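You operate a simulated robot arm through the tools that you are given. There is no shell and no other tool. Be economical: measure what you need, move in short steps, check, and stop when the job is done.

You are at the controls of a simulated two-armed robot. One attempt, no reset.

JOB
Fit the blue brush on the hub, twist it locked, hook the pink and blue latches.
Fine: the wide rubber ring stays on the rim.

The check looks at the end state, three seconds after you hand in, the way a careful person would. Anything else that was tipped, shoved, dropped, spilled or broken makes it a failure.

ROBOT AND FRAMES
Two 6-joint arms with fingered hands on one trunk, on a base that drives. Base frame: it is fixed to the floor where the robot stands at the start and does not move with it; the origin is under the middle of the robot, x ahead of it, y to its left, z up; the surface under the hand at the start is at about z = 0.76. Units: m, rad, N and s.
The left shoulder is at the start at [0.05, 0.17, 1.01], the right one opposite. With the tool pointing down near the work surface each hand reaches from about 0.5 to 0.78 m from the robot's upright axis, wherever it stands, measured 20 degrees to its own side. Places, roughly: blue latch [0.6, -0.7, 0.8]; hub of the deck in the stand [0.8, -1, 0.8]; pink latch [0.6, -1.3, 0.8]; rim of the deck in the stand [0.8, -1, 0.8]; wide rubber ring [0.75, -1, 0.75]. Payload 3.5 kg a hand.
Tool frame (each hand has its own): the origin (TCP) lies between the finger pads and is the grasp point; the fingertips stand 0.026 m ahead of it; z points along the fingers, y is the line along which they close. Largest opening 0.132 m; the body of the gripper starts 0.073 m behind the TCP. The gripper is a hand of 3 fingers: y runs from the thumb to the fingers, the wrist lies at [0, 0, -0.234] in the tool frame, and closing takes about 1.5 s.
Orientation is that of the tool frame in the base frame, as [roll, pitch, yaw] about the fixed x, y, z axes, in that order (R = Rz(yaw) Ry(pitch) Rx(roll)). With the fingers straight down and closing along the base's y, the tool's x points along the base's -x, its y along +y and its z along -z.

CONTROLS
- The arms move only by the tool step_arm. It takes "left_steps", "right_steps" or both (then of equal length, played together; a hand with none holds still); each is a list of rows, each a list of 6 numbers: the shift along the base's x, y, z in m, then the turn, a rotation vector about the base's x, y, z in rad. In form: [[dx, dy, dz, wx, wy, wz], ...]. A call has 1 to 10 rows; each row is the pose to reach, as a shift and turn from the pose commanded when the call began. "left_claw" and "right_claw" are, for a hand that has rows, the gripper command, from -1 (shut) to 1 (fully open), values between in proportion, set as the call begins (left out, the last holds). Each row takes 0.2 s and may step no farther than 0.05 m and 0.15 rad from the row before; otherwise, or with a gripper value out of range, the whole call is refused. A pose out of reach is approached as far as the arm can. The call stops where the force on the tool passes 90 N (or 10 N more than at its start, if that is more) or the arm is blocked; 0.2 s more then pass. The fingers move at their own pace (about 0.108 m/s each) and stop on an object; they squeeze with about 24 N. The grip force told is the motor's: it shows also when the fingers shut on nothing. Time passes only in rows, and 0.2 s behind the last, so rows that repeat a pose let the fingers close. It gives the time, the measured TCP pose, the force on the tool (base axes), the opening and the grip force at its end, in the units of the frame above (readings bear some noise), with the torque about the TCP (base axes, N m) and any sound that the robot's microphone picked up, and new pictures: "pictures" is both (left out), scene, wrist or none (wrist: the cameras of the hands that moved).
- Cameras (640 x 400 px; columns grow to the right, rows downward): "scene" is now at [0.0428, -0.0144, 1.6106]; the picture's right is [-0.21, -0.98, 0.00], its down [-0.74, 0.16, -0.65] and it looks along [0.64, -0.13, -0.76] (base axes); focal length 248 px, centre (320, 200). "left" rides on the left gripper at [-0.062, 0.003, -0.092] in its tool frame; the picture's right is [-0.05, -1.00, 0.00], its down [0.83, -0.04, -0.56] and it looks along [0.55, -0.03, 0.83] (tool axes); focal length 230 px, centre (320, 200). "right" rides on the right gripper at [0.062, 0.003, -0.092] in its tool frame; the picture's right is [-0.05, 1.00, 0.00], its down [-0.83, -0.04, -0.56] and it looks along [-0.55, -0.03, 0.83] (tool axes); focal length 230 px, centre (320, 200). There is no depth. A picture from a camera that has moved, and an enlarged one, comes with that camera's place and axes in the base frame and with its lens. The place of the scene camera against the robot may be out by one fixed shift of up to 0.025 m in any direction.
- raise_lower(by): slides the trunk up (or, below 0, down) by that many m; the arms and the scene camera ride with it, the base frame stays. It gives what a move gives, with no picture.
- roll_base(legs): drives the robot by 1 to 6 legs, each [ahead, left, turn to the left] in m, m and rad, along the robot's own axes; the way and the turn of a leg run together, so that a leg with both is an arc; at most 1.5 m and 3.142 rad a leg. The arms and the cameras ride along, it lands a little off, and it stops where it bumps. It gives what a move gives, and a new picture of the scene camera.
- curl_fingers(finger1, finger2, thumb_bend, hand): sets how far each is bent, from 0 (flat) to 1 (curled in); at 0.3 the hand is open as for a grip, at 0.7 the pads meet at the TCP. One left out holds its place. A second passes; each finger stops where it meets its share of the squeeze, and holds until it gets a number again. A gripper value or a shape takes the hand back. It gives what a move gives, with no picture; readings hold the bend of each and the force on the fingers (four entries, about 0 where the hand has none), thumb and palm.
- set_grasp(shape, hand): the hand has 3 fingers and takes this shape, open, in about a second: jaw (thumb against the fingers, like two jaws); tri (thumb and two fingers); tip (a fingertip pinch); poke (one finger out to press); point (the index stretched); flat (the hand flat); cup (the hand cupped); fist (a fist). The gripper value then closes the fingers along that shape, each until it touches; the sizes above hold for jaw. It gives what a move gives, with no picture.
- head_to(pan, tilt): turns the head with the scene camera to pan (to the left, within 1.501 rad either way) and tilt (down, from -0.506 to 1.204), counted from straight ahead of the robot. It gives what a move gives, and a new picture of the scene camera.
- close_up(camera, box): a new picture of the part [left, top, right, bottom] of that camera's present view, enlarged. It takes no simulated time.
- finish_job(): hands the job in; it is judged then, once.

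Work in short steps. Places have to be worked out from the pictures, the camera data and where the tool is seen: move nearer, look again, correct. Check each grasp and each placing, and mend what went wrong. You have 120 turns and 260 pictures in all, those below and enlarged ones among them. Open the grippers and draw the arms clear of the work before you hand the job in, unless the task says otherwise; then end with one line.

The tools are called after "Emit:" by a JSON object that holds its "fn" and its "kwargs". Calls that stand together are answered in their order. step_arm: Moves the arms, as the interface text tells. Its arguments: {"type":"object","properties":{"left_steps":{"type":"array","items":{"type":"array","items":{"type":"number"}}},"left_claw":{"type":"number"},"right_steps":{"type":"array","items":{"type":"array","items":{"type":"number"}}},"right_claw":{"type":"number"},"pictures":{"type":"string","enum":["both","scene","wrist","none"]}},"required":[]} The other tools are called the same way: raise_lower (by) slides the trunk up or down; set_grasp (shape, hand) gives the hand a shape; curl_fingers (finger1, finger2, thumb_bend, hand) moves the fingers one by one; roll_base (legs) drives the base; head_to (pan, tilt) turns the head that bears the scene camera; close_up (camera, box) takes an enlarged picture of a part of a camera's view; finish_job () hands the job in.

At the start:

```text
t: 0.0
left_eef_pos: [0.5786, 0.0767, 1.0389]
left_orientation: [-3.141, 0.001, 3.14]
left_contact_force: [0.4, 0.3, -0.1]
left_moment: [0.01, -0.02, 0.02]
left_gripper_width: 0.1319
left_grasp_force: 0.1
left_shape: jaw
left_bend: [0.3, 0.3, 0.3]
left_finger forces: [0.0, 0.1, 0.1, 0.0, 0.1, 0.0]
right_eef_pos: [0.4976, -0.3926, 1.1021]
right_orientation: [-3.141, 0.0, 3.141]
right_contact_force: [-0.5, -0.8, 0.3]
right_moment: [-0.01, -0.02, -0.02]
right_gripper_width: 0.1319
right_grasp_force: 0.2
right_shape: jaw
right_bend: [0.3, 0.3, 0.3]
right_finger forces: [0.0, 0.0, 0.0, 0.0, 0.1, 0.0]
trunk travel left (down, up): [-0.625, 0.085]
robot x, y, heading: [-0.0004, -0.0016, 0.001]
head pan, tilt: [-0.208, 0.857]
```

scene: 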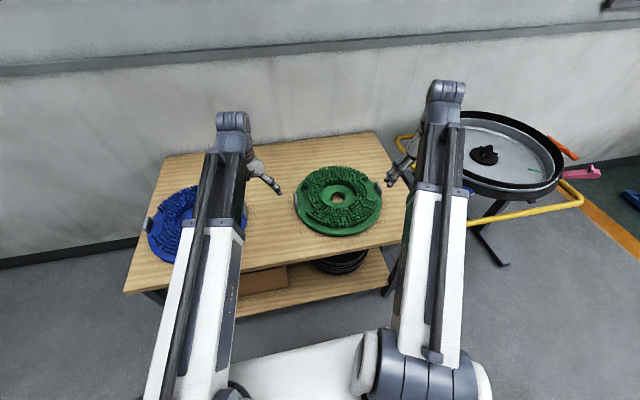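
right: 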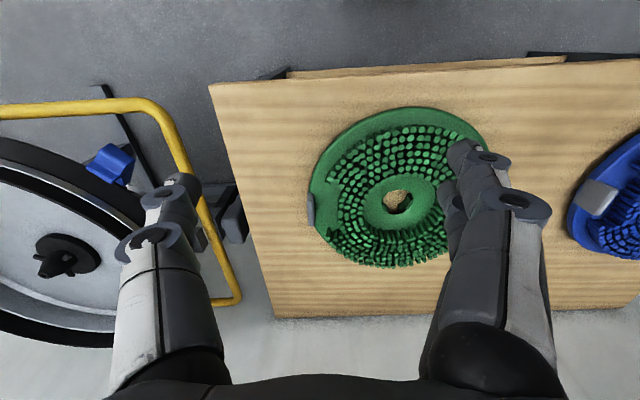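
left: 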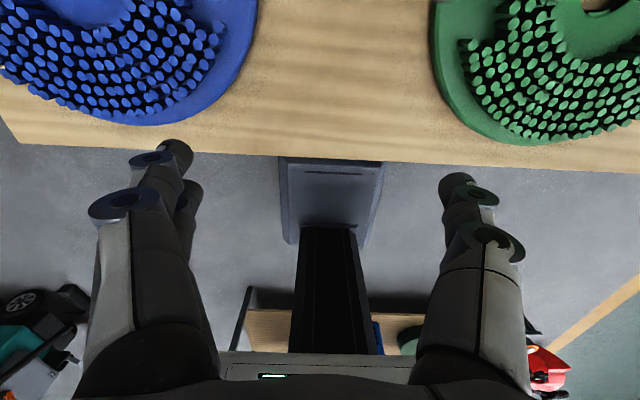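

I start by looking at the deck and the brushes more closely, before moving anything.

Emit:
{"fn": "close_up", "kwargs": {"camera": "scene", "box": [380, 80, 640, 280]}}

Emit:
{"fn": "close_up", "kwargs": {"camera": "scene", "box": [120, 120, 420, 310]}}

Emit:
{"fn": "head_to", "kwargs": {"pan": -0.9, "tilt": 0.7}}

```text
2.00 times, centred on (510, 180) of scene
camera zoom: at [0.0428, -0.0144, 1.6106], right [-0.21, -0.98, 0.0], down [-0.74, 0.16, -0.65], along [0.64, -0.13, -0.76], focal length 495 px, centre (-60, 240)
```

zoom: 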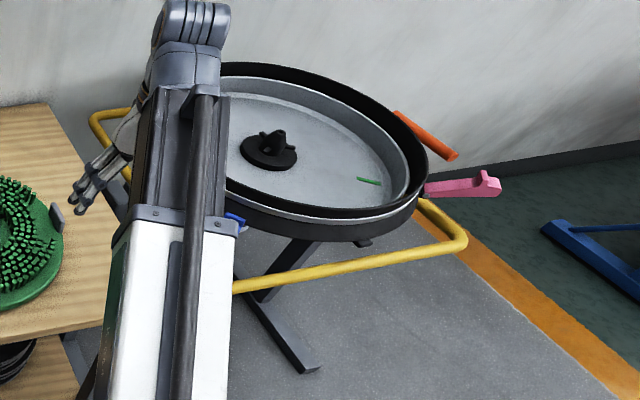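

```text
2.11 times, centred on (270, 215) of scene
camera zoom: at [0.0428, -0.0144, 1.6106], right [-0.21, -0.98, 0.0], down [-0.74, 0.16, -0.65], along [0.64, -0.13, -0.76], focal length 521 px, centre (425, 168)
```

zoom: 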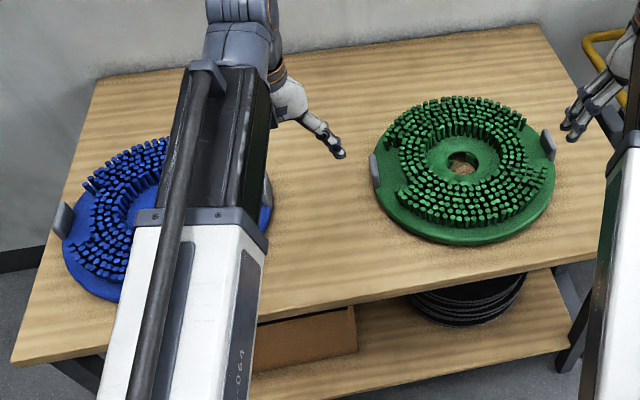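

```text
t: 1.1
left_eef_pos: [0.5794, 0.0765, 1.0384]
left_orientation: [3.139, 0.002, 3.141]
left_contact_force: [-0.6, 0.0, 0.6]
left_moment: [0.0, -0.01, 0.0]
left_gripper_width: 0.132
left_grasp_force: 0.0
left_shape: jaw
left_bend: [0.3, 0.3, 0.3]
left_finger forces: [0.0, 0.0, 0.0, 0.0, 0.0, 0.0]
right_eef_pos: [0.4969, -0.3919, 1.1012]
right_orientation: [3.14, -0.001, -3.14]
right_contact_force: [-0.3, 0.2, 0.2]
right_moment: [-0.03, 0.02, 0.0]
right_gripper_width: 0.1318
right_grasp_force: 0.1
right_shape: jaw
right_bend: [0.3, 0.3, 0.3]
right_finger forces: [0.0, 0.0, 0.0, 0.0, 0.1, 0.0]
trunk travel left (down, up): [-0.625, 0.085]
robot x, y, heading: [0.0037, 0.0007, 0.004]
head pan, tilt: [-0.901, 0.7]
camera scene: at [0.0195, -0.0649, 1.6234], right [-0.78, -0.62, 0.0], down [-0.4, 0.5, -0.76], along [0.48, -0.6, -0.64], focal length 248 px, centre (320, 200)
```

scene: 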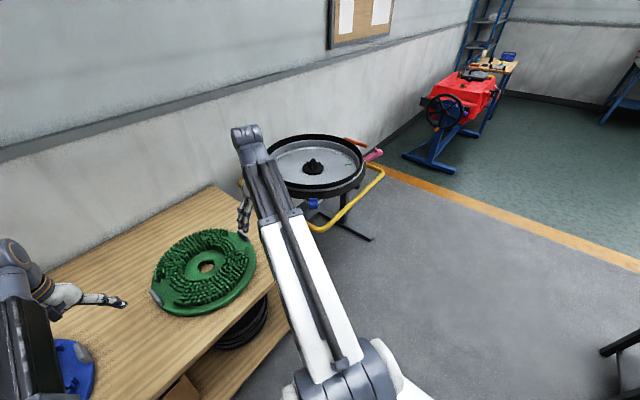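

The blue brush lies bristles-up near (0.73, 0.36) with a grey tab on each side, and the hub is at about (0.8, -1.0). I drive sideways to study the deck first.

Emit:
{"fn": "roll_base", "kwargs": {"legs": [[0, -0.95, 0]]}}

Emit:
{"fn": "head_to", "kwargs": {"pan": 0.0, "tilt": 0.8}}

```text
t: 6.0
left_eef_pos: [0.584, -0.8702, 1.0389]
left_orientation: [3.141, 0.002, -3.133]
left_contact_force: [-0.2, 0.4, 0.4]
left_moment: [-0.01, 0.0, -0.01]
left_gripper_width: 0.132
left_grasp_force: 0.0
left_shape: jaw
left_bend: [0.3, 0.3, 0.3]
left_finger forces: [0.0, 0.1, 0.0, 0.0, 0.0, 0.0]
right_eef_pos: [0.5038, -1.3403, 1.1014]
right_orientation: [3.14, 0.001, -3.135]
right_contact_force: [-0.1, 0.5, -1.0]
right_moment: [-0.01, 0.01, -0.02]
right_gripper_width: 0.1317
right_grasp_force: 0.1
right_shape: jaw
right_bend: [0.3, 0.3, 0.3]
right_finger forces: [0.1, 0.0, 0.0, 0.1, 0.0, 0.1]
trunk travel left (down, up): [-0.625, 0.085]
robot x, y, heading: [0.0046, -0.9518, 0.01]
head pan, tilt: [-0.901, 0.7]
camera scene: at [0.0237, -1.0165, 1.6234], right [-0.78, -0.63, 0.0], down [-0.4, 0.5, -0.76], along [0.48, -0.6, -0.64], focal length 248 px, centre (320, 200)
```

scene: 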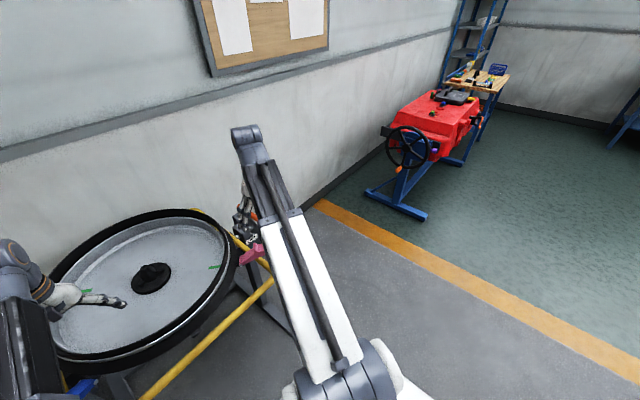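

```text
t: 7.2
left_eef_pos: [0.5838, -0.8711, 1.0389]
left_orientation: [3.14, 0.003, -3.133]
left_contact_force: [0.4, 0.2, 0.0]
left_moment: [0.04, -0.01, -0.01]
left_gripper_width: 0.1317
left_grasp_force: 0.1
left_shape: jaw
left_bend: [0.3, 0.3, 0.3]
left_finger forces: [0.1, 0.0, 0.1, 0.0, 0.0, 0.1]
right_eef_pos: [0.5026, -1.3393, 1.1019]
right_orientation: [3.141, -0.001, -3.135]
right_contact_force: [0.1, 0.2, 0.2]
right_moment: [-0.01, -0.01, -0.02]
right_gripper_width: 0.132
right_grasp_force: 0.0
right_shape: jaw
right_bend: [0.3, 0.3, 0.3]
right_finger forces: [0.0, 0.0, 0.1, 0.0, 0.1, 0.0]
trunk travel left (down, up): [-0.625, 0.085]
robot x, y, heading: [0.0061, -0.952, 0.006]
head pan, tilt: [0.0, 0.799]
camera scene: at [0.051, -0.9494, 1.6152], right [0.01, -1.0, 0.0], down [-0.72, 0.0, -0.7], along [0.7, 0.0, -0.72], focal length 248 px, centre (320, 200)
```

scene: 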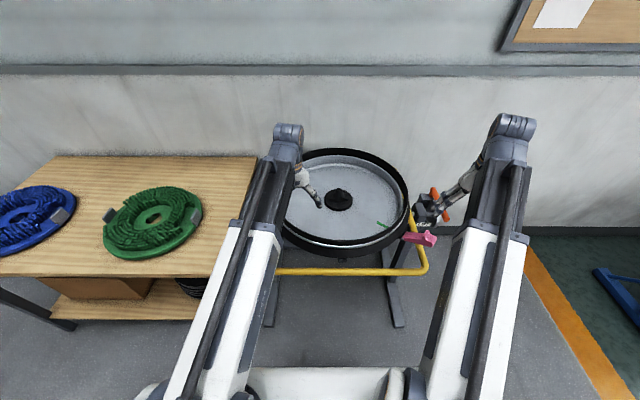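

Now close-ups of the hub, latches and brushes.

Emit:
{"fn": "close_up", "kwargs": {"camera": "scene", "box": [270, 130, 450, 285]}}

Emit:
{"fn": "close_up", "kwargs": {"camera": "scene", "box": [305, 170, 385, 220]}}

Emit:
{"fn": "close_up", "kwargs": {"camera": "scene", "box": [0, 160, 240, 310]}}

```text
2.58 times, centred on (360, 208) of scene
camera zoom: at [0.051, -0.9494, 1.6152], right [0.01, -1.0, 0.0], down [-0.72, 0.0, -0.7], along [0.7, 0.0, -0.72], focal length 639 px, centre (217, 181)
```

zoom: 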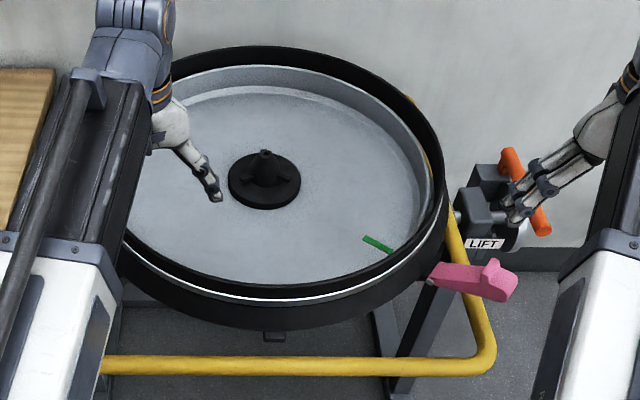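

```text
8.00 times, centred on (345, 195) of scene
camera zoom: at [0.051, -0.9494, 1.6152], right [0.01, -1.0, 0.0], down [-0.72, 0.0, -0.7], along [0.7, 0.0, -0.72], focal length 1982 px, centre (120, 240)
```

zoom: 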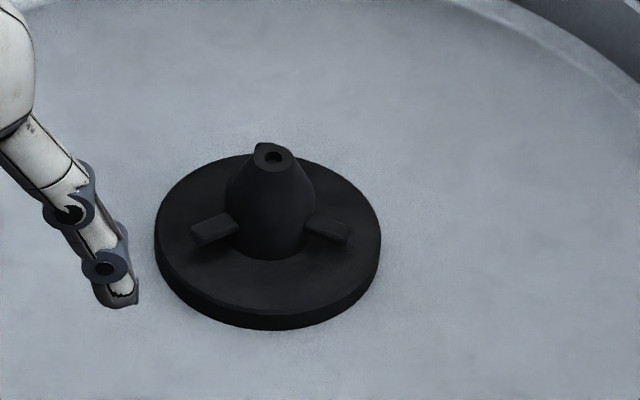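

```text
2.67 times, centred on (120, 235) of scene
camera zoom: at [0.051, -0.9494, 1.6152], right [0.01, -1.0, 0.0], down [-0.72, 0.0, -0.7], along [0.7, 0.0, -0.72], focal length 660 px, centre (853, 107)
```

zoom: 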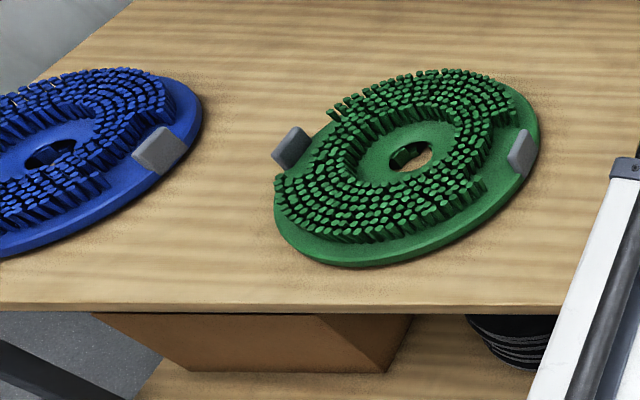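

Next I look at the hub with the right wrist camera, while the left hand shifts left out of the view.

Emit:
{"fn": "step_arm", "kwargs": {"left_steps": [[0, 0.05, 0.02, 0, 0, 0], [0, 0.1, 0.04, 0, 0, 0], [0, 0.15, 0.06, 0, 0, 0], [0, 0.2, 0.08, 0, 0, 0], [0, 0.25, 0.08, 0, 0, 0], [0, 0.25, 0.08, 0, 0, 0]], "right_steps": [[0, 0.05, 0.02, 0, 0, 0], [0, 0.1, 0.04, 0, 0, 0], [0, 0.15, 0.06, 0, 0, 0], [0, 0.2, 0.06, 0, 0, 0], [0, 0.25, 0.06, 0, 0, 0], [0, 0.3, 0.06, 0, 0, 0]]}}

```text
refused: row 1 steps farther than a row can; nothing moved
```

Steps slightly too long; I shorten them.

Emit:
{"fn": "step_arm", "kwargs": {"left_steps": [[0, 0.04, 0.02, 0, 0, 0], [0, 0.08, 0.04, 0, 0, 0], [0, 0.12, 0.06, 0, 0, 0], [0, 0.16, 0.08, 0, 0, 0], [0, 0.2, 0.08, 0, 0, 0], [0, 0.24, 0.08, 0, 0, 0], [0, 0.24, 0.08, 0, 0, 0]], "right_steps": [[0, 0.04, 0.02, 0, 0, 0], [0, 0.08, 0.04, 0, 0, 0], [0, 0.12, 0.06, 0, 0, 0], [0, 0.16, 0.06, 0, 0, 0], [0, 0.2, 0.06, 0, 0, 0], [0, 0.25, 0.06, 0, 0, 0], [0, 0.3, 0.06, 0, 0, 0]]}}

```text
t: 8.8
left_eef_pos: [0.5813, -0.6286, 1.1193]
left_orientation: [-3.142, 0.004, -3.134]
left_contact_force: [0.1, 0.6, -0.4]
left_moment: [-0.03, -0.02, 0.01]
left_gripper_width: 0.132
left_grasp_force: 0.0
left_shape: jaw
left_bend: [0.3, 0.3, 0.3]
left_finger forces: [0.0, 0.1, 0.0, 0.0, 0.1, 0.0]
right_eef_pos: [0.5143, -1.0334, 1.1317]
right_orientation: [3.14, 0.013, -3.134]
right_contact_force: [0.5, -0.6, -0.2]
right_moment: [-0.01, 0.02, 0.0]
right_gripper_width: 0.1319
right_grasp_force: 0.3
right_shape: jaw
right_bend: [0.3, 0.3, 0.3]
right_finger forces: [0.0, 0.0, 0.0, 0.0, 0.1, 0.0]
right hand out of reach, approached as far as the arm can: row 2, 3, 4, 5, 6, 7
trunk travel left (down, up): [-0.625, 0.085]
robot x, y, heading: [0.0046, -0.9479, 0.012]
head pan, tilt: [0.0, 0.799]
camera scene: at [0.0508, -0.9489, 1.6152], right [0.01, -1.0, 0.0], down [-0.72, -0.01, -0.7], along [0.7, 0.01, -0.72], focal length 248 px, centre (320, 200)
camera right: at [0.4527, -1.0296, 1.2229], right [0.05, 1.0, 0.0], down [0.82, -0.04, 0.56], along [0.56, -0.02, -0.83], focal length 230 px, centre (320, 200)
camera left: at [0.6436, -0.6272, 1.2121], right [0.06, -1.0, 0.0], down [-0.83, -0.05, 0.55], along [-0.55, -0.03, -0.83], focal length 230 px, centre (320, 200)
```

scene: 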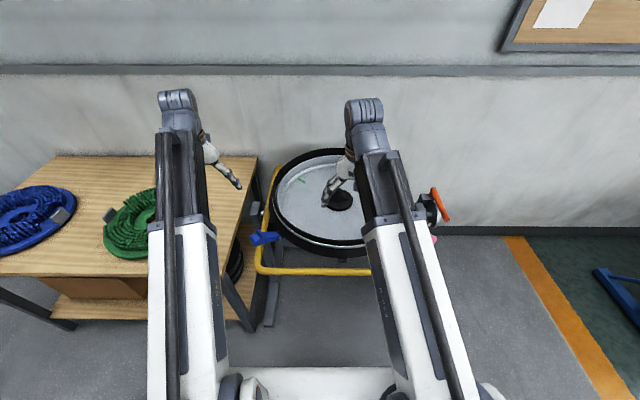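
right: 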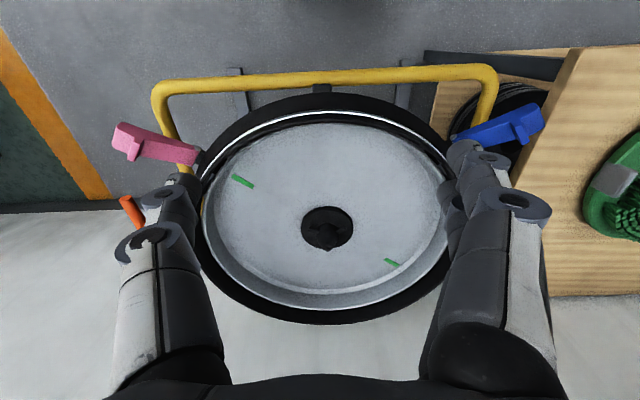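
left: 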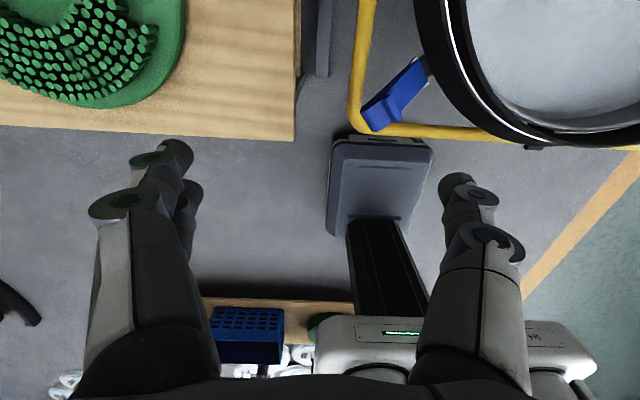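

The deck has two green marks, on a line through the hub at about 52° from +x. I zoom in on the hub lugs, marks and latches.

Emit:
{"fn": "close_up", "kwargs": {"camera": "right", "box": [280, 190, 380, 255]}}

Emit:
{"fn": "close_up", "kwargs": {"camera": "right", "box": [90, 60, 250, 200]}}

Emit:
{"fn": "close_up", "kwargs": {"camera": "right", "box": [400, 60, 560, 200]}}

Emit:
{"fn": "close_up", "kwargs": {"camera": "left", "box": [340, 30, 460, 140]}}

```text
6.15 times, centred on (330, 222) of right
camera zoom: at [0.4527, -1.0296, 1.2229], right [0.05, 1.0, 0.0], down [0.82, -0.04, 0.56], along [0.56, -0.02, -0.83], focal length 1416 px, centre (258, 62)
```

zoom: 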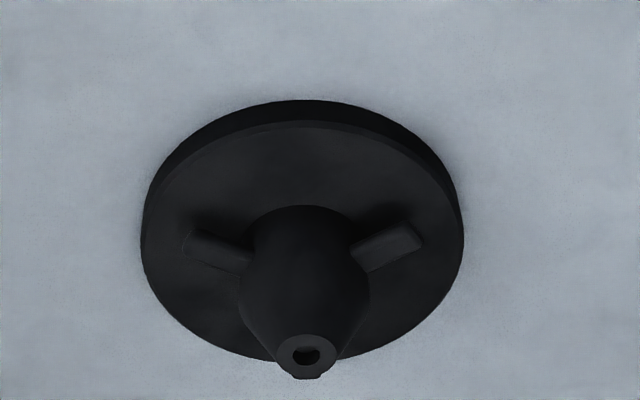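

```text
2.86 times, centred on (170, 130) of right
camera zoom: at [0.4527, -1.0296, 1.2229], right [0.05, 1.0, 0.0], down [0.82, -0.04, 0.56], along [0.56, -0.02, -0.83], focal length 657 px, centre (749, 400)
```

zoom: 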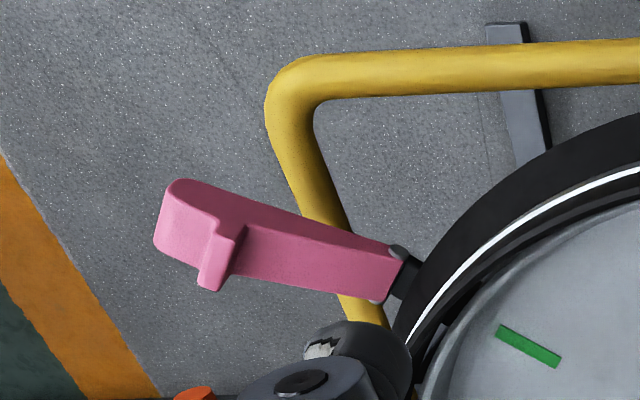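

```text
2.86 times, centred on (480, 130) of right
camera zoom: at [0.4527, -1.0296, 1.2229], right [0.05, 1.0, 0.0], down [0.82, -0.04, 0.56], along [0.56, -0.02, -0.83], focal length 657 px, centre (-137, 400)
```

zoom: 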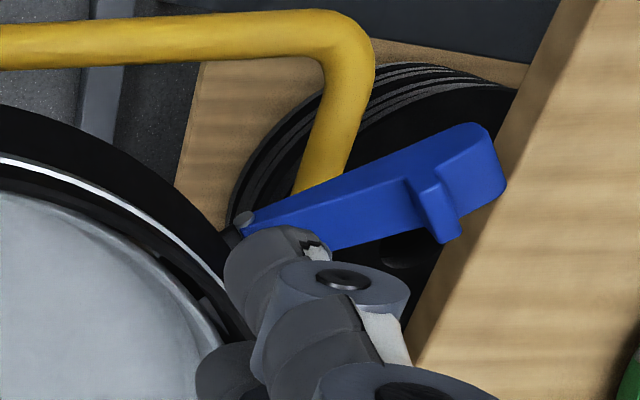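

```text
3.64 times, centred on (400, 85) of left
camera zoom: at [0.6436, -0.6272, 1.2121], right [0.06, -1.0, 0.0], down [-0.83, -0.05, 0.55], along [-0.55, -0.03, -0.83], focal length 837 px, centre (29, 618)
```

zoom: 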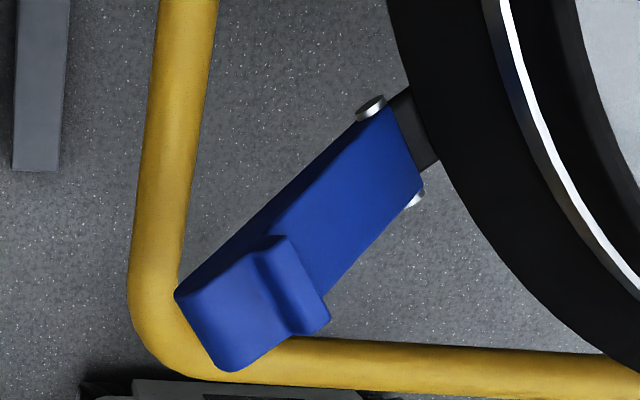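

Hub: a cone with lugs near -x±60° and perhaps a third behind it; the latches are hinged with horizontal pins, so they fold upward. I swap hands to look straight down on the hub with the left wrist camera.

Emit:
{"fn": "step_arm", "kwargs": {"left_steps": [[0.02, -0.03, 0, 0, -0.08, 0], [0.04, -0.06, 0, 0, -0.16, 0], [0.07, -0.1, 0, 0, -0.24, 0], [0.1, -0.14, 0, 0, -0.32, 0], [0.13, -0.17, 0, 0, -0.4, 0], [0.15, -0.21, 0, 0, -0.48, 0], [0.18, -0.25, 0, 0, -0.54, 0], [0.21, -0.28, 0, 0, -0.6, 0], [0.24, -0.32, 0, 0, -0.6, 0]], "right_steps": [[0, -0.04, 0, 0, 0, 0], [0, -0.08, 0, 0, 0, 0], [0, -0.12, 0, 0, 0, 0], [0, -0.16, 0, 0, 0, 0], [0, -0.2, 0, 0, 0, 0], [0, -0.24, 0, 0, 0, 0], [0, -0.28, 0, 0, 0, 0], [0, -0.32, 0, 0, 0, 0], [0, -0.36, 0, 0, 0, 0]], "pictures": "wrist"}}

```text
t: 10.8
left_eef_pos: [0.821, -0.9488, 1.1155]
left_orientation: [-3.137, 0.602, -3.134]
left_contact_force: [-0.4, -0.3, -0.1]
left_moment: [-0.01, -0.01, 0.0]
left_gripper_width: 0.1321
left_grasp_force: 0.1
left_shape: jaw
left_bend: [0.3, 0.3, 0.3]
left_finger forces: [0.1, 0.0, 0.0, 0.0, 0.1, 0.1]
right_eef_pos: [0.5191, -1.3997, 1.1262]
right_orientation: [-3.141, 0.001, -3.133]
right_contact_force: [0.7, 0.1, 0.3]
right_moment: [0.01, 0.0, -0.01]
right_gripper_width: 0.1319
right_grasp_force: 0.0
right_shape: jaw
right_bend: [0.3, 0.3, 0.3]
right_finger forces: [0.0, 0.0, 0.0, 0.0, 0.0, 0.0]
right hand out of reach, approached as far as the arm can: row 1, 2
trunk travel left (down, up): [-0.625, 0.085]
robot x, y, heading: [0.0028, -0.9514, 0.012]
head pan, tilt: [0.0, 0.799]
camera right: at [0.4593, -1.3964, 1.2182], right [0.04, 1.0, 0.0], down [0.83, -0.04, 0.55], along [0.55, -0.02, -0.83], focal length 230 px, centre (320, 200)
camera left: at [0.8198, -0.9468, 1.2272], right [0.05, -1.0, 0.03], down [-1.0, -0.05, -0.01], along [0.01, -0.03, -1.0], focal length 230 px, centre (320, 200)
```

right: 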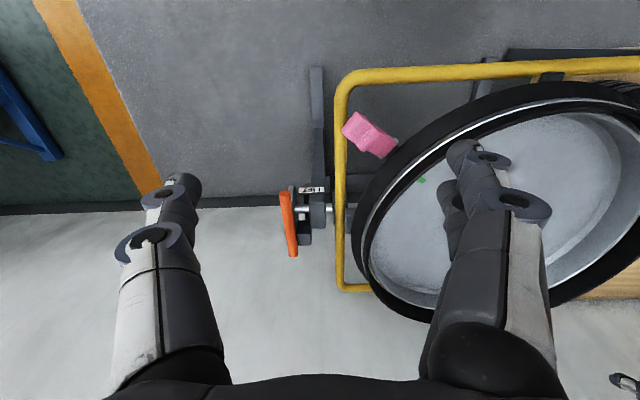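
left: 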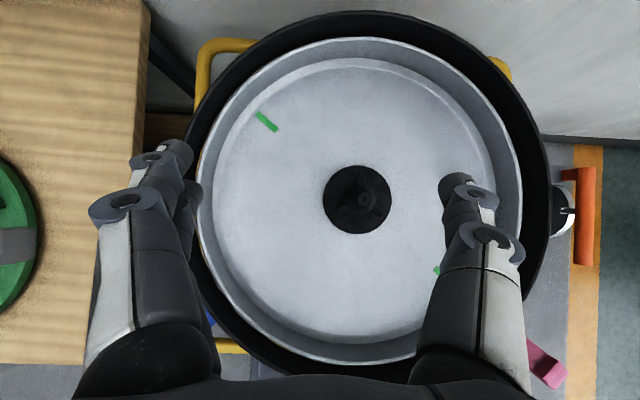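

Emit:
{"fn": "close_up", "kwargs": {"camera": "left", "box": [310, 155, 406, 245]}}

Emit:
{"fn": "close_up", "kwargs": {"camera": "right", "box": [310, 80, 450, 220]}}

```text
4.44 times, centred on (358, 200) of left
camera zoom: at [0.8198, -0.9468, 1.2272], right [0.05, -1.0, 0.03], down [-1.0, -0.05, -0.01], along [0.01, -0.03, -1.0], focal length 1022 px, centre (151, 200)
```

zoom: 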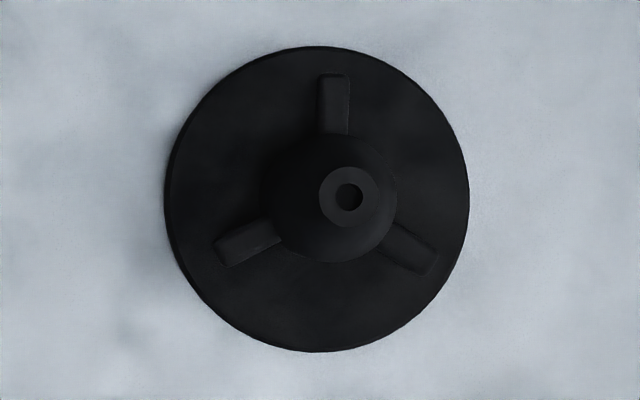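

```text
2.86 times, centred on (380, 150) of right
camera zoom: at [0.4593, -1.3964, 1.2182], right [0.04, 1.0, 0.0], down [0.83, -0.04, 0.55], along [0.55, -0.02, -0.83], focal length 657 px, centre (149, 343)
```

zoom: 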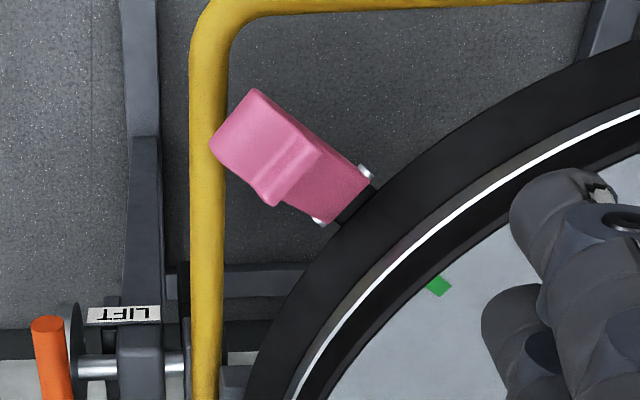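

The hub is clear now: centre ≈ (0.828, -1.031), flange z≈0.79, cone tip ≈0.85, lugs at 0°, 120° and 240°, green marks at 52° and 232°. I draw the hands back and drive to the blue brush.

Emit:
{"fn": "step_arm", "kwargs": {"left_steps": [[-0.03, 0.03, 0, 0, 0.08, 0], [-0.06, 0.06, 0, 0, 0.16, 0], [-0.09, 0.09, 0, 0, 0.24, 0], [-0.12, 0.12, 0, 0, 0.32, 0], [-0.15, 0.15, 0, 0, 0.4, 0], [-0.18, 0.18, 0, 0, 0.48, 0], [-0.21, 0.21, 0, 0, 0.54, 0], [-0.24, 0.24, 0, 0, 0.6, 0]], "pictures": "none"}}

Emit:
{"fn": "roll_base", "kwargs": {"legs": [[0, 1.3, 0]]}}

Emit:
{"fn": "head_to", "kwargs": {"pan": 0.0, "tilt": 0.95}}

```text
t: 12.6
left_eef_pos: [0.5825, -0.7083, 1.1181]
left_orientation: [3.141, -0.002, -3.135]
left_contact_force: [-0.4, -0.5, 0.1]
left_moment: [0.04, 0.05, 0.0]
left_gripper_width: 0.1319
left_grasp_force: 0.0
left_shape: jaw
left_bend: [0.3, 0.3, 0.3]
left_finger forces: [0.1, 0.0, 0.0, 0.0, 0.0, 0.1]
right_eef_pos: [0.5197, -1.3981, 1.1259]
right_orientation: [3.141, 0.001, -3.133]
right_contact_force: [-0.4, 0.1, -0.6]
right_moment: [-0.01, 0.01, 0.0]
right_gripper_width: 0.1319
right_grasp_force: 0.0
right_shape: jaw
right_bend: [0.3, 0.3, 0.3]
right_finger forces: [0.0, 0.0, 0.0, 0.0, 0.0, 0.0]
trunk travel left (down, up): [-0.625, 0.085]
robot x, y, heading: [0.0013, -0.9531, 0.007]
head pan, tilt: [0.0, 0.799]
```

```text
t: 19.1
left_eef_pos: [0.56, 0.5984, 1.1166]
left_orientation: [-3.141, 0.001, -3.12]
left_contact_force: [0.3, 0.2, -0.4]
left_moment: [-0.01, 0.03, 0.01]
left_gripper_width: 0.1318
left_grasp_force: 0.0
left_shape: jaw
left_bend: [0.3, 0.3, 0.3]
left_finger forces: [0.0, 0.1, 0.0, 0.0, 0.0, 0.0]
right_eef_pos: [0.5058, -0.0931, 1.1259]
right_orientation: [-3.14, 0.002, -3.118]
right_contact_force: [0.8, -0.1, 0.4]
right_moment: [0.01, 0.0, -0.03]
right_gripper_width: 0.132
right_grasp_force: 0.2
right_shape: jaw
right_bend: [0.3, 0.3, 0.3]
right_finger forces: [0.1, 0.1, 0.0, 0.0, 0.0, 0.0]
trunk travel left (down, up): [-0.625, 0.085]
robot x, y, heading: [-0.0139, 0.341, 0.019]
head pan, tilt: [0.0, 0.799]
camera scene: at [0.0317, 0.3496, 1.6152], right [0.02, -1.0, 0.0], down [-0.72, -0.02, -0.7], along [0.7, 0.02, -0.72], focal length 248 px, centre (320, 200)
```

scene: 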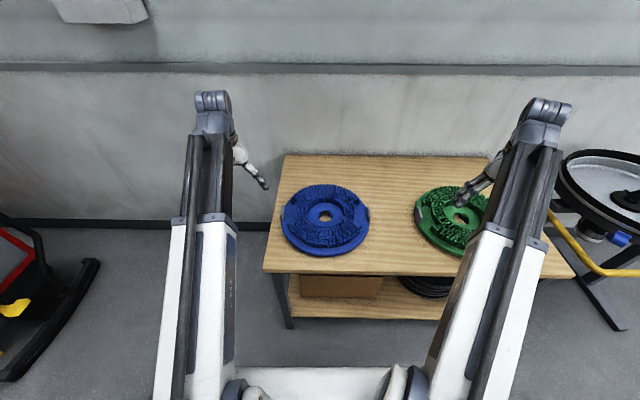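

```text
t: 19.9
left_eef_pos: [0.5596, 0.5968, 1.1164]
left_orientation: [3.14, 0.002, -3.119]
left_contact_force: [0.0, 0.0, 0.5]
left_moment: [-0.02, -0.01, -0.01]
left_gripper_width: 0.1322
left_grasp_force: 0.0
left_shape: jaw
left_bend: [0.3, 0.3, 0.3]
left_finger forces: [0.0, 0.0, 0.0, 0.0, 0.0, 0.0]
right_eef_pos: [0.5058, -0.0946, 1.1266]
right_orientation: [-3.141, 0.002, -3.119]
right_contact_force: [-0.8, 0.7, 0.3]
right_moment: [0.02, -0.02, 0.03]
right_gripper_width: 0.1321
right_grasp_force: 0.0
right_shape: jaw
right_bend: [0.3, 0.3, 0.3]
right_finger forces: [0.1, 0.0, 0.0, 0.1, 0.0, 0.0]
trunk travel left (down, up): [-0.625, 0.085]
robot x, y, heading: [-0.0151, 0.3469, 0.02]
head pan, tilt: [0.0, 0.949]
camera scene: at [0.0237, 0.3492, 1.6037], right [0.02, -1.0, 0.0], down [-0.81, -0.02, -0.58], along [0.58, 0.01, -0.81], focal length 248 px, centre (320, 200)
```

scene: 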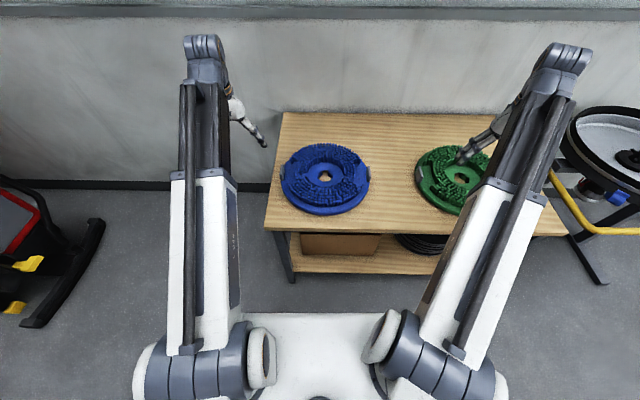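

The blue brush is around (0.72, 0.34), straight ahead. I take an overhead view with the left wrist camera.

Emit:
{"fn": "close_up", "kwargs": {"camera": "scene", "box": [270, 130, 382, 225]}}

Emit:
{"fn": "step_arm", "kwargs": {"left_steps": [[0.02, -0.03, 0, 0, -0.1, 0], [0.04, -0.06, 0, 0, -0.2, 0], [0.06, -0.1, 0, 0, -0.3, 0], [0.08, -0.14, 0, 0, -0.4, 0], [0.11, -0.17, 0, 0, -0.5, 0], [0.13, -0.2, 0, 0, -0.6, 0], [0.15, -0.22, 0, 0, -0.6, 0]], "pictures": "wrist"}}

```text
4.21 times, centred on (326, 178) of scene
camera zoom: at [0.0237, 0.3492, 1.6037], right [0.02, -1.0, 0.0], down [-0.81, -0.02, -0.58], along [0.58, 0.01, -0.81], focal length 1043 px, centre (295, 295)
```

zoom: 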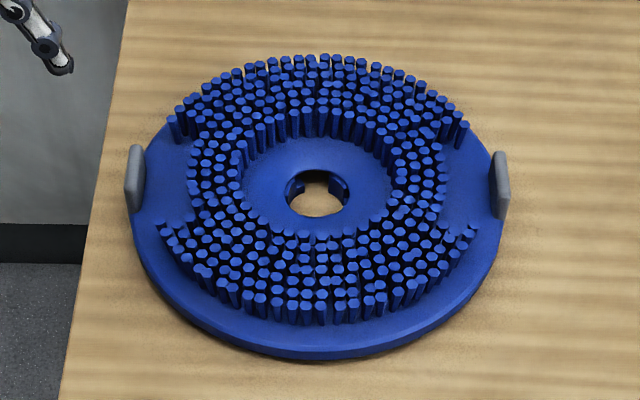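

```text
t: 21.4
left_eef_pos: [0.7139, 0.3771, 1.1183]
left_orientation: [-3.127, 0.602, -3.115]
left_contact_force: [-0.5, -0.4, 0.4]
left_moment: [0.0, 0.0, 0.02]
left_gripper_width: 0.132
left_grasp_force: 0.1
left_shape: jaw
left_bend: [0.3, 0.3, 0.3]
left_finger forces: [0.0, 0.1, 0.0, 0.1, 0.0, 0.0]
right_eef_pos: [0.505, -0.0947, 1.1266]
right_orientation: [3.139, 0.002, -3.121]
right_contact_force: [0.0, 1.0, 0.6]
right_moment: [0.01, -0.03, -0.01]
right_gripper_width: 0.1318
right_grasp_force: 0.1
right_shape: jaw
right_bend: [0.3, 0.3, 0.3]
right_finger forces: [0.1, 0.0, 0.0, 0.0, 0.0, 0.0]
trunk travel left (down, up): [-0.625, 0.085]
robot x, y, heading: [-0.0171, 0.3469, 0.023]
head pan, tilt: [0.0, 0.949]
camera left: at [0.7119, 0.3805, 1.2293], right [0.06, -1.0, 0.04], down [-1.0, -0.06, -0.01], along [0.02, -0.04, -1.0], focal length 230 px, centre (320, 200)
```

left: 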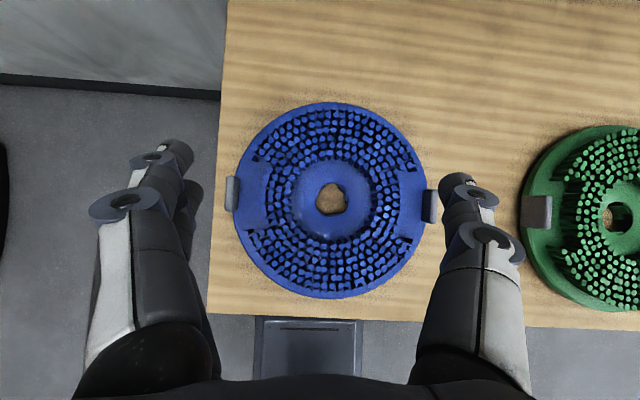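

Emit:
{"fn": "close_up", "kwargs": {"camera": "left", "box": [284, 165, 380, 225]}}

Emit:
{"fn": "close_up", "kwargs": {"camera": "left", "box": [220, 95, 440, 305]}}

```text
6.67 times, centred on (332, 195) of left
camera zoom: at [0.7119, 0.3805, 1.2293], right [0.06, -1.0, 0.04], down [-1.0, -0.06, -0.01], along [0.02, -0.04, -1.0], focal length 1534 px, centre (240, 233)
```

zoom: 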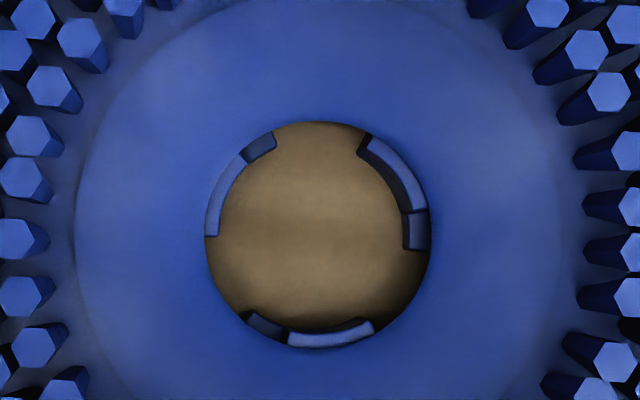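

```text
1.90 times, centred on (330, 200) of left
camera zoom: at [0.7119, 0.3805, 1.2293], right [0.06, -1.0, 0.04], down [-1.0, -0.06, -0.01], along [0.02, -0.04, -1.0], focal length 438 px, centre (301, 200)
```

zoom: 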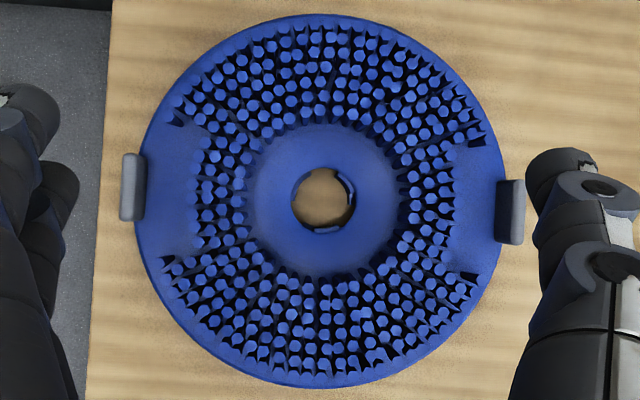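

The brush is a three-slot bayonet and is already at the entry angle: tabs at ±90°, gaps at 0/120/240 matching the lugs, while the stops imply a clockwise twist of ~38° to the green marks. The tabs are at about (0.722, 0.529) and (0.722, 0.153). I drive 0.1 m closer for reach.

Emit:
{"fn": "roll_base", "kwargs": {"legs": [[0.1, 0, -0.02]]}}

```text
t: 22.6
left_eef_pos: [0.8177, 0.3644, 1.117]
left_orientation: [-3.127, 0.601, -3.134]
left_contact_force: [0.7, 0.0, -0.8]
left_moment: [-0.02, 0.03, -0.01]
left_gripper_width: 0.132
left_grasp_force: 0.1
left_shape: jaw
left_bend: [0.3, 0.3, 0.3]
left_finger forces: [0.0, 0.1, 0.0, 0.1, 0.0, 0.0]
right_eef_pos: [0.6006, -0.1033, 1.1264]
right_orientation: [-3.141, -0.001, -3.139]
right_contact_force: [1.0, 0.0, -0.4]
right_moment: [0.02, 0.07, 0.0]
right_gripper_width: 0.1317
right_grasp_force: 0.0
right_shape: jaw
right_bend: [0.3, 0.3, 0.3]
right_finger forces: [0.0, 0.1, 0.0, 0.1, 0.0, 0.0]
trunk travel left (down, up): [-0.625, 0.085]
robot x, y, heading: [0.0859, 0.3488, 0.004]
head pan, tilt: [0.0, 0.949]
camera scene: at [0.1281, 0.3497, 1.6036], right [0.0, -1.0, 0.0], down [-0.81, 0.0, -0.58], along [0.58, 0.0, -0.81], focal length 248 px, centre (320, 200)
```

scene: 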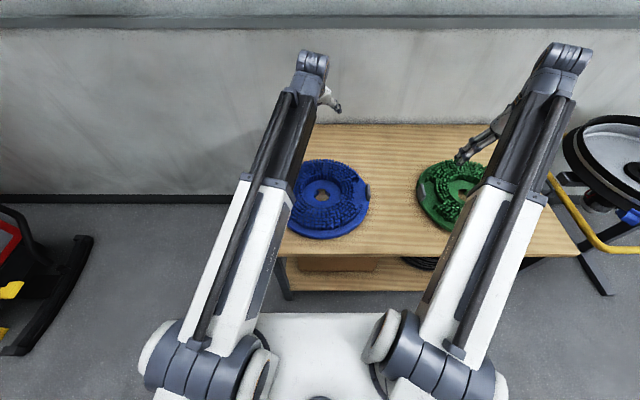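

Heading is good. I bring both hands above the tabs, pointing down and partly closed.

Emit:
{"fn": "step_arm", "kwargs": {"left_steps": [[-0.012, 0.02, 0, 0, 0.075, 0], [-0.024, 0.04, 0, 0, 0.15, 0], [-0.036, 0.06, -0.02, 0, 0.225, 0], [-0.048, 0.08, -0.05, 0, 0.3, 0], [-0.06, 0.1, -0.08, 0, 0.375, 0], [-0.07, 0.12, -0.11, 0, 0.45, 0], [-0.08, 0.14, -0.14, 0, 0.525, 0], [-0.09, 0.155, -0.165, 0, 0.6, 0], [-0.096, 0.165, -0.187, 0.01, 0.6, 0]], "right_steps": [[0.013, 0.035, 0, 0, 0, 0], [0.026, 0.07, 0, 0, 0, 0], [0.04, 0.105, -0.02, 0, 0, 0], [0.053, 0.135, -0.05, 0, 0, 0], [0.067, 0.165, -0.08, 0, 0, 0], [0.08, 0.19, -0.11, 0, 0, 0], [0.093, 0.215, -0.14, 0, 0, 0], [0.107, 0.237, -0.168, 0, 0, 0], [0.121, 0.256, -0.196, 0, 0, 0]], "left_claw": 0.1, "right_claw": 0.1}}

```text
t: 24.6
left_eef_pos: [0.7201, 0.5292, 0.9304]
left_orientation: [-3.14, -0.001, -3.138]
left_contact_force: [0.0, -0.5, 0.0]
left_moment: [-0.03, -0.02, -0.02]
left_gripper_width: 0.0735
left_grasp_force: 0.0
left_shape: jaw
left_bend: [0.72, 0.72, 0.7]
left_finger forces: [0.1, 0.0, 0.0, 0.0, 0.0, 0.0]
right_eef_pos: [0.7232, 0.1543, 0.929]
right_orientation: [3.141, -0.001, -3.14]
right_contact_force: [-0.2, 0.3, -0.7]
right_moment: [0.01, -0.03, 0.02]
right_gripper_width: 0.0733
right_grasp_force: 0.1
right_shape: jaw
right_bend: [0.72, 0.72, 0.7]
right_finger forces: [0.0, 0.1, 0.0, 0.1, 0.0, 0.0]
trunk travel left (down, up): [-0.625, 0.085]
robot x, y, heading: [0.0858, 0.3495, 0.004]
head pan, tilt: [0.0, 0.949]
camera scene: at [0.1268, 0.3499, 1.6037], right [0.0, -1.0, 0.0], down [-0.81, 0.0, -0.58], along [0.58, 0.0, -0.81], focal length 248 px, centre (320, 200)
camera right: at [0.6624, 0.1589, 1.0218], right [0.05, 1.0, 0.0], down [0.83, -0.04, 0.56], along [0.55, -0.03, -0.83], focal length 230 px, centre (320, 200)
camera left: at [0.783, 0.5316, 1.0239], right [0.05, -1.0, 0.0], down [-0.83, -0.05, 0.56], along [-0.55, -0.03, -0.83], focal length 230 px, centre (320, 200)
```

scene: 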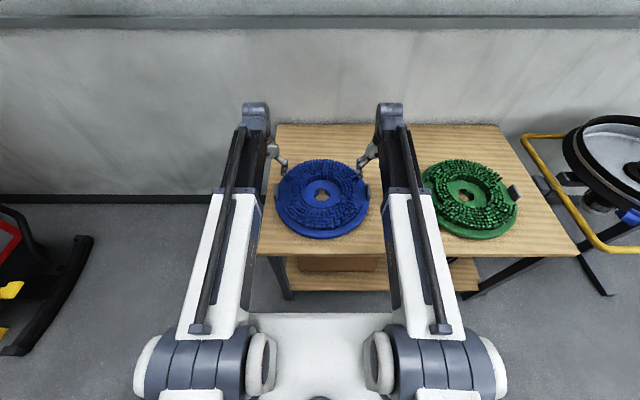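
right: 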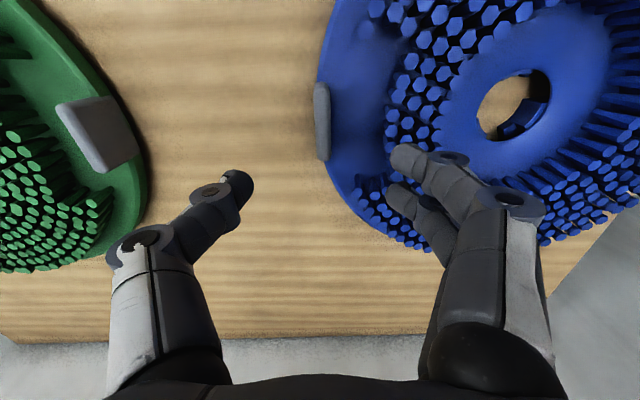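
left: 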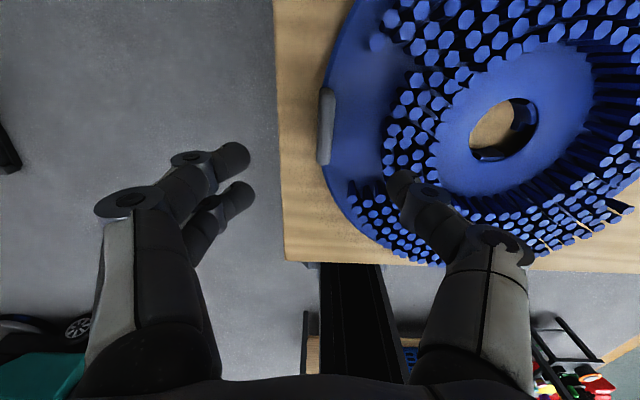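

Both hands sit over the tabs within a few mm. I narrow the opening a bit and descend to z≈0.815.

Emit:
{"fn": "step_arm", "kwargs": {"left_steps": [[0, -0.004, -0.03, 0, 0, 0], [0, -0.004, -0.06, 0, 0, 0], [0, -0.004, -0.09, 0, 0, 0], [0, -0.004, -0.115, 0, 0, 0], [0, -0.004, -0.115, 0, 0, 0]], "right_steps": [[-0.002, 0.002, -0.03, 0, 0, 0], [-0.002, 0.002, -0.06, 0, 0, 0], [-0.002, 0.002, -0.09, 0, 0, 0], [-0.002, 0.002, -0.115, 0, 0, 0], [-0.002, 0.002, -0.115, 0, 0, 0]], "left_claw": -0.15, "right_claw": -0.15, "pictures": "wrist"}}

```text
t: 25.8
left_eef_pos: [0.7185, 0.5234, 0.8173]
left_orientation: [-3.141, 0.005, -3.139]
left_contact_force: [2.0, 4.6, 9.1]
left_moment: [-0.5, -0.03, 0.07]
left_gripper_width: 0.0547
left_grasp_force: 0.1
left_shape: jaw
left_bend: [0.73, 0.73, 0.7]
left_finger forces: [0.1, 0.0, 0.1, 0.0, 11.4, 0.0]
right_eef_pos: [0.7183, 0.1548, 0.8173]
right_orientation: [-3.14, 0.001, -3.139]
right_contact_force: [1.0, -11.8, 8.5]
right_moment: [0.58, 0.01, -0.04]
right_gripper_width: 0.0529
right_grasp_force: 0.1
right_shape: jaw
right_bend: [0.74, 0.74, 0.7]
right_finger forces: [8.6, 7.7, 0.0, 0.1, 0.0, 0.0]
trunk travel left (down, up): [-0.625, 0.085]
robot x, y, heading: [0.0861, 0.3472, 0.001]
head pan, tilt: [0.0, 0.949]
camera right: at [0.6581, 0.1592, 0.909], right [0.05, 1.0, 0.0], down [0.83, -0.04, 0.56], along [0.56, -0.03, -0.83], focal length 230 px, centre (320, 200)
camera left: at [0.78, 0.5275, 0.9093], right [0.06, -1.0, 0.0], down [-0.83, -0.05, 0.55], along [-0.55, -0.03, -0.83], focal length 230 px, centre (320, 200)
```

right: 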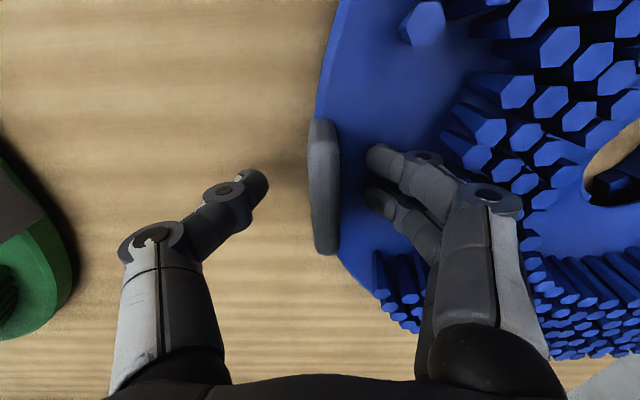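
left: 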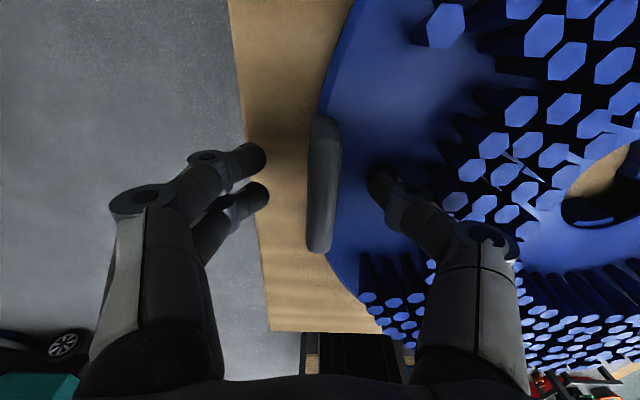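

The inner fingers just touch the brush plate (≈9 N). I rise 6 mm and close both grippers on the tabs.

Emit:
{"fn": "step_arm", "kwargs": {"left_steps": [[0, 0, 0.006, 0, 0, 0], [0, 0, 0.006, 0, 0, 0], [0, 0, 0.006, 0, 0, 0], [0, 0, 0.006, 0, 0, 0], [0, 0, 0.006, 0, 0, 0], [0, 0, 0.006, 0, 0, 0]], "right_steps": [[0, 0, 0.006, 0, 0, 0], [0, 0, 0.006, 0, 0, 0], [0, 0, 0.006, 0, 0, 0], [0, 0, 0.006, 0, 0, 0], [0, 0, 0.006, 0, 0, 0], [0, 0, 0.006, 0, 0, 0]], "left_claw": -1, "right_claw": -1, "pictures": "wrist"}}

```text
t: 27.2
left_eef_pos: [0.719, 0.5267, 0.8216]
left_orientation: [3.14, 0.001, -3.138]
left_contact_force: [0.1, 22.7, 3.9]
left_moment: [0.58, 0.04, 0.02]
left_gripper_width: 0.0068
left_grasp_force: 24.2
left_shape: jaw
left_bend: [0.61, 0.61, 0.72]
left_finger forces: [18.6, 18.7, 0.1, 0.0, 14.8, 0.1]
right_eef_pos: [0.7189, 0.1556, 0.822]
right_orientation: [-3.14, 0.0, -3.14]
right_contact_force: [1.4, -16.9, -2.3]
right_moment: [-0.39, -0.04, 0.01]
right_gripper_width: 0.0071
right_grasp_force: 23.8
right_shape: jaw
right_bend: [0.74, 0.74, 0.66]
right_finger forces: [6.9, 6.9, 0.0, 0.0, 31.0, 0.0]
trunk travel left (down, up): [-0.625, 0.085]
robot x, y, heading: [0.0885, 0.3494, 0.0]
head pan, tilt: [0.0, 0.949]
camera right: at [0.6587, 0.1598, 0.9144], right [0.05, 1.0, 0.0], down [0.83, -0.04, 0.56], along [0.55, -0.03, -0.83], focal length 230 px, centre (320, 200)
camera left: at [0.7808, 0.5291, 0.9147], right [0.06, -1.0, 0.0], down [-0.83, -0.05, 0.55], along [-0.55, -0.03, -0.83], focal length 230 px, centre (320, 200)
```

right: 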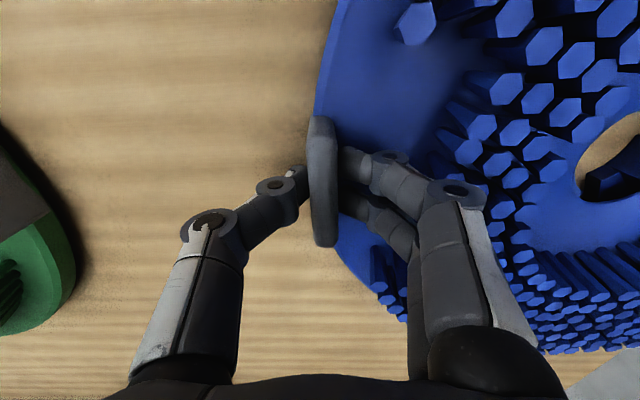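
left: 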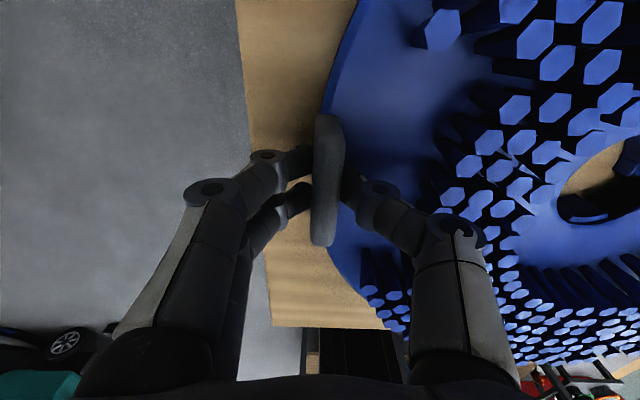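

Both grips hold (24 N). The hands are preloaded outward, so I shift each about 4 mm outward to relax, then lift 3 cm.

Emit:
{"fn": "step_arm", "kwargs": {"left_steps": [[0, 0.004, 0, 0, 0, 0], [0, 0.004, 0.005, 0, 0, 0], [0, 0.004, 0.015, 0, 0, 0], [0, 0.004, 0.03, 0, 0, 0], [0, 0.004, 0.03, 0, 0, 0]], "right_steps": [[0, -0.004, 0, 0, 0, 0], [0, -0.004, 0.005, 0, 0, 0], [0, -0.004, 0.015, 0, 0, 0], [0, -0.004, 0.03, 0, 0, 0], [0, -0.004, 0.03, 0, 0, 0]], "pictures": "scene"}}

```text
t: 28.4
left_eef_pos: [0.7208, 0.5282, 0.8509]
left_orientation: [-3.139, 0.001, -3.137]
left_contact_force: [-0.7, 2.3, -6.3]
left_moment: [0.15, -0.01, 0.02]
left_gripper_width: 0.0061
left_grasp_force: 23.9
left_shape: jaw
left_bend: [0.6, 0.6, 0.71]
left_finger forces: [12.4, 12.6, 0.0, 0.0, 22.1, 0.1]
right_eef_pos: [0.7183, 0.1516, 0.8516]
right_orientation: [-3.141, -0.002, -3.14]
right_contact_force: [-1.0, -2.5, -7.4]
right_moment: [-0.11, -0.01, -0.03]
right_gripper_width: 0.0069
right_grasp_force: 23.4
right_shape: jaw
right_bend: [0.74, 0.74, 0.66]
right_finger forces: [10.5, 10.4, 0.0, 0.0, 23.8, 0.1]
trunk travel left (down, up): [-0.625, 0.085]
robot x, y, heading: [0.0848, 0.3486, 0.003]
head pan, tilt: [0.0, 0.949]
camera scene: at [0.128, 0.3497, 1.6036], right [0.0, -1.0, 0.0], down [-0.81, 0.0, -0.58], along [0.58, 0.0, -0.81], focal length 248 px, centre (320, 200)
```

scene: 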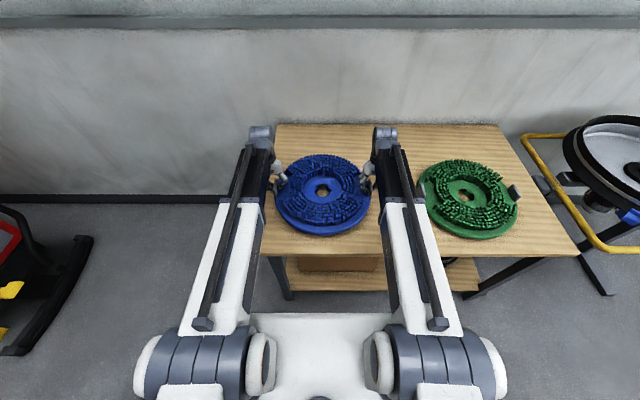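

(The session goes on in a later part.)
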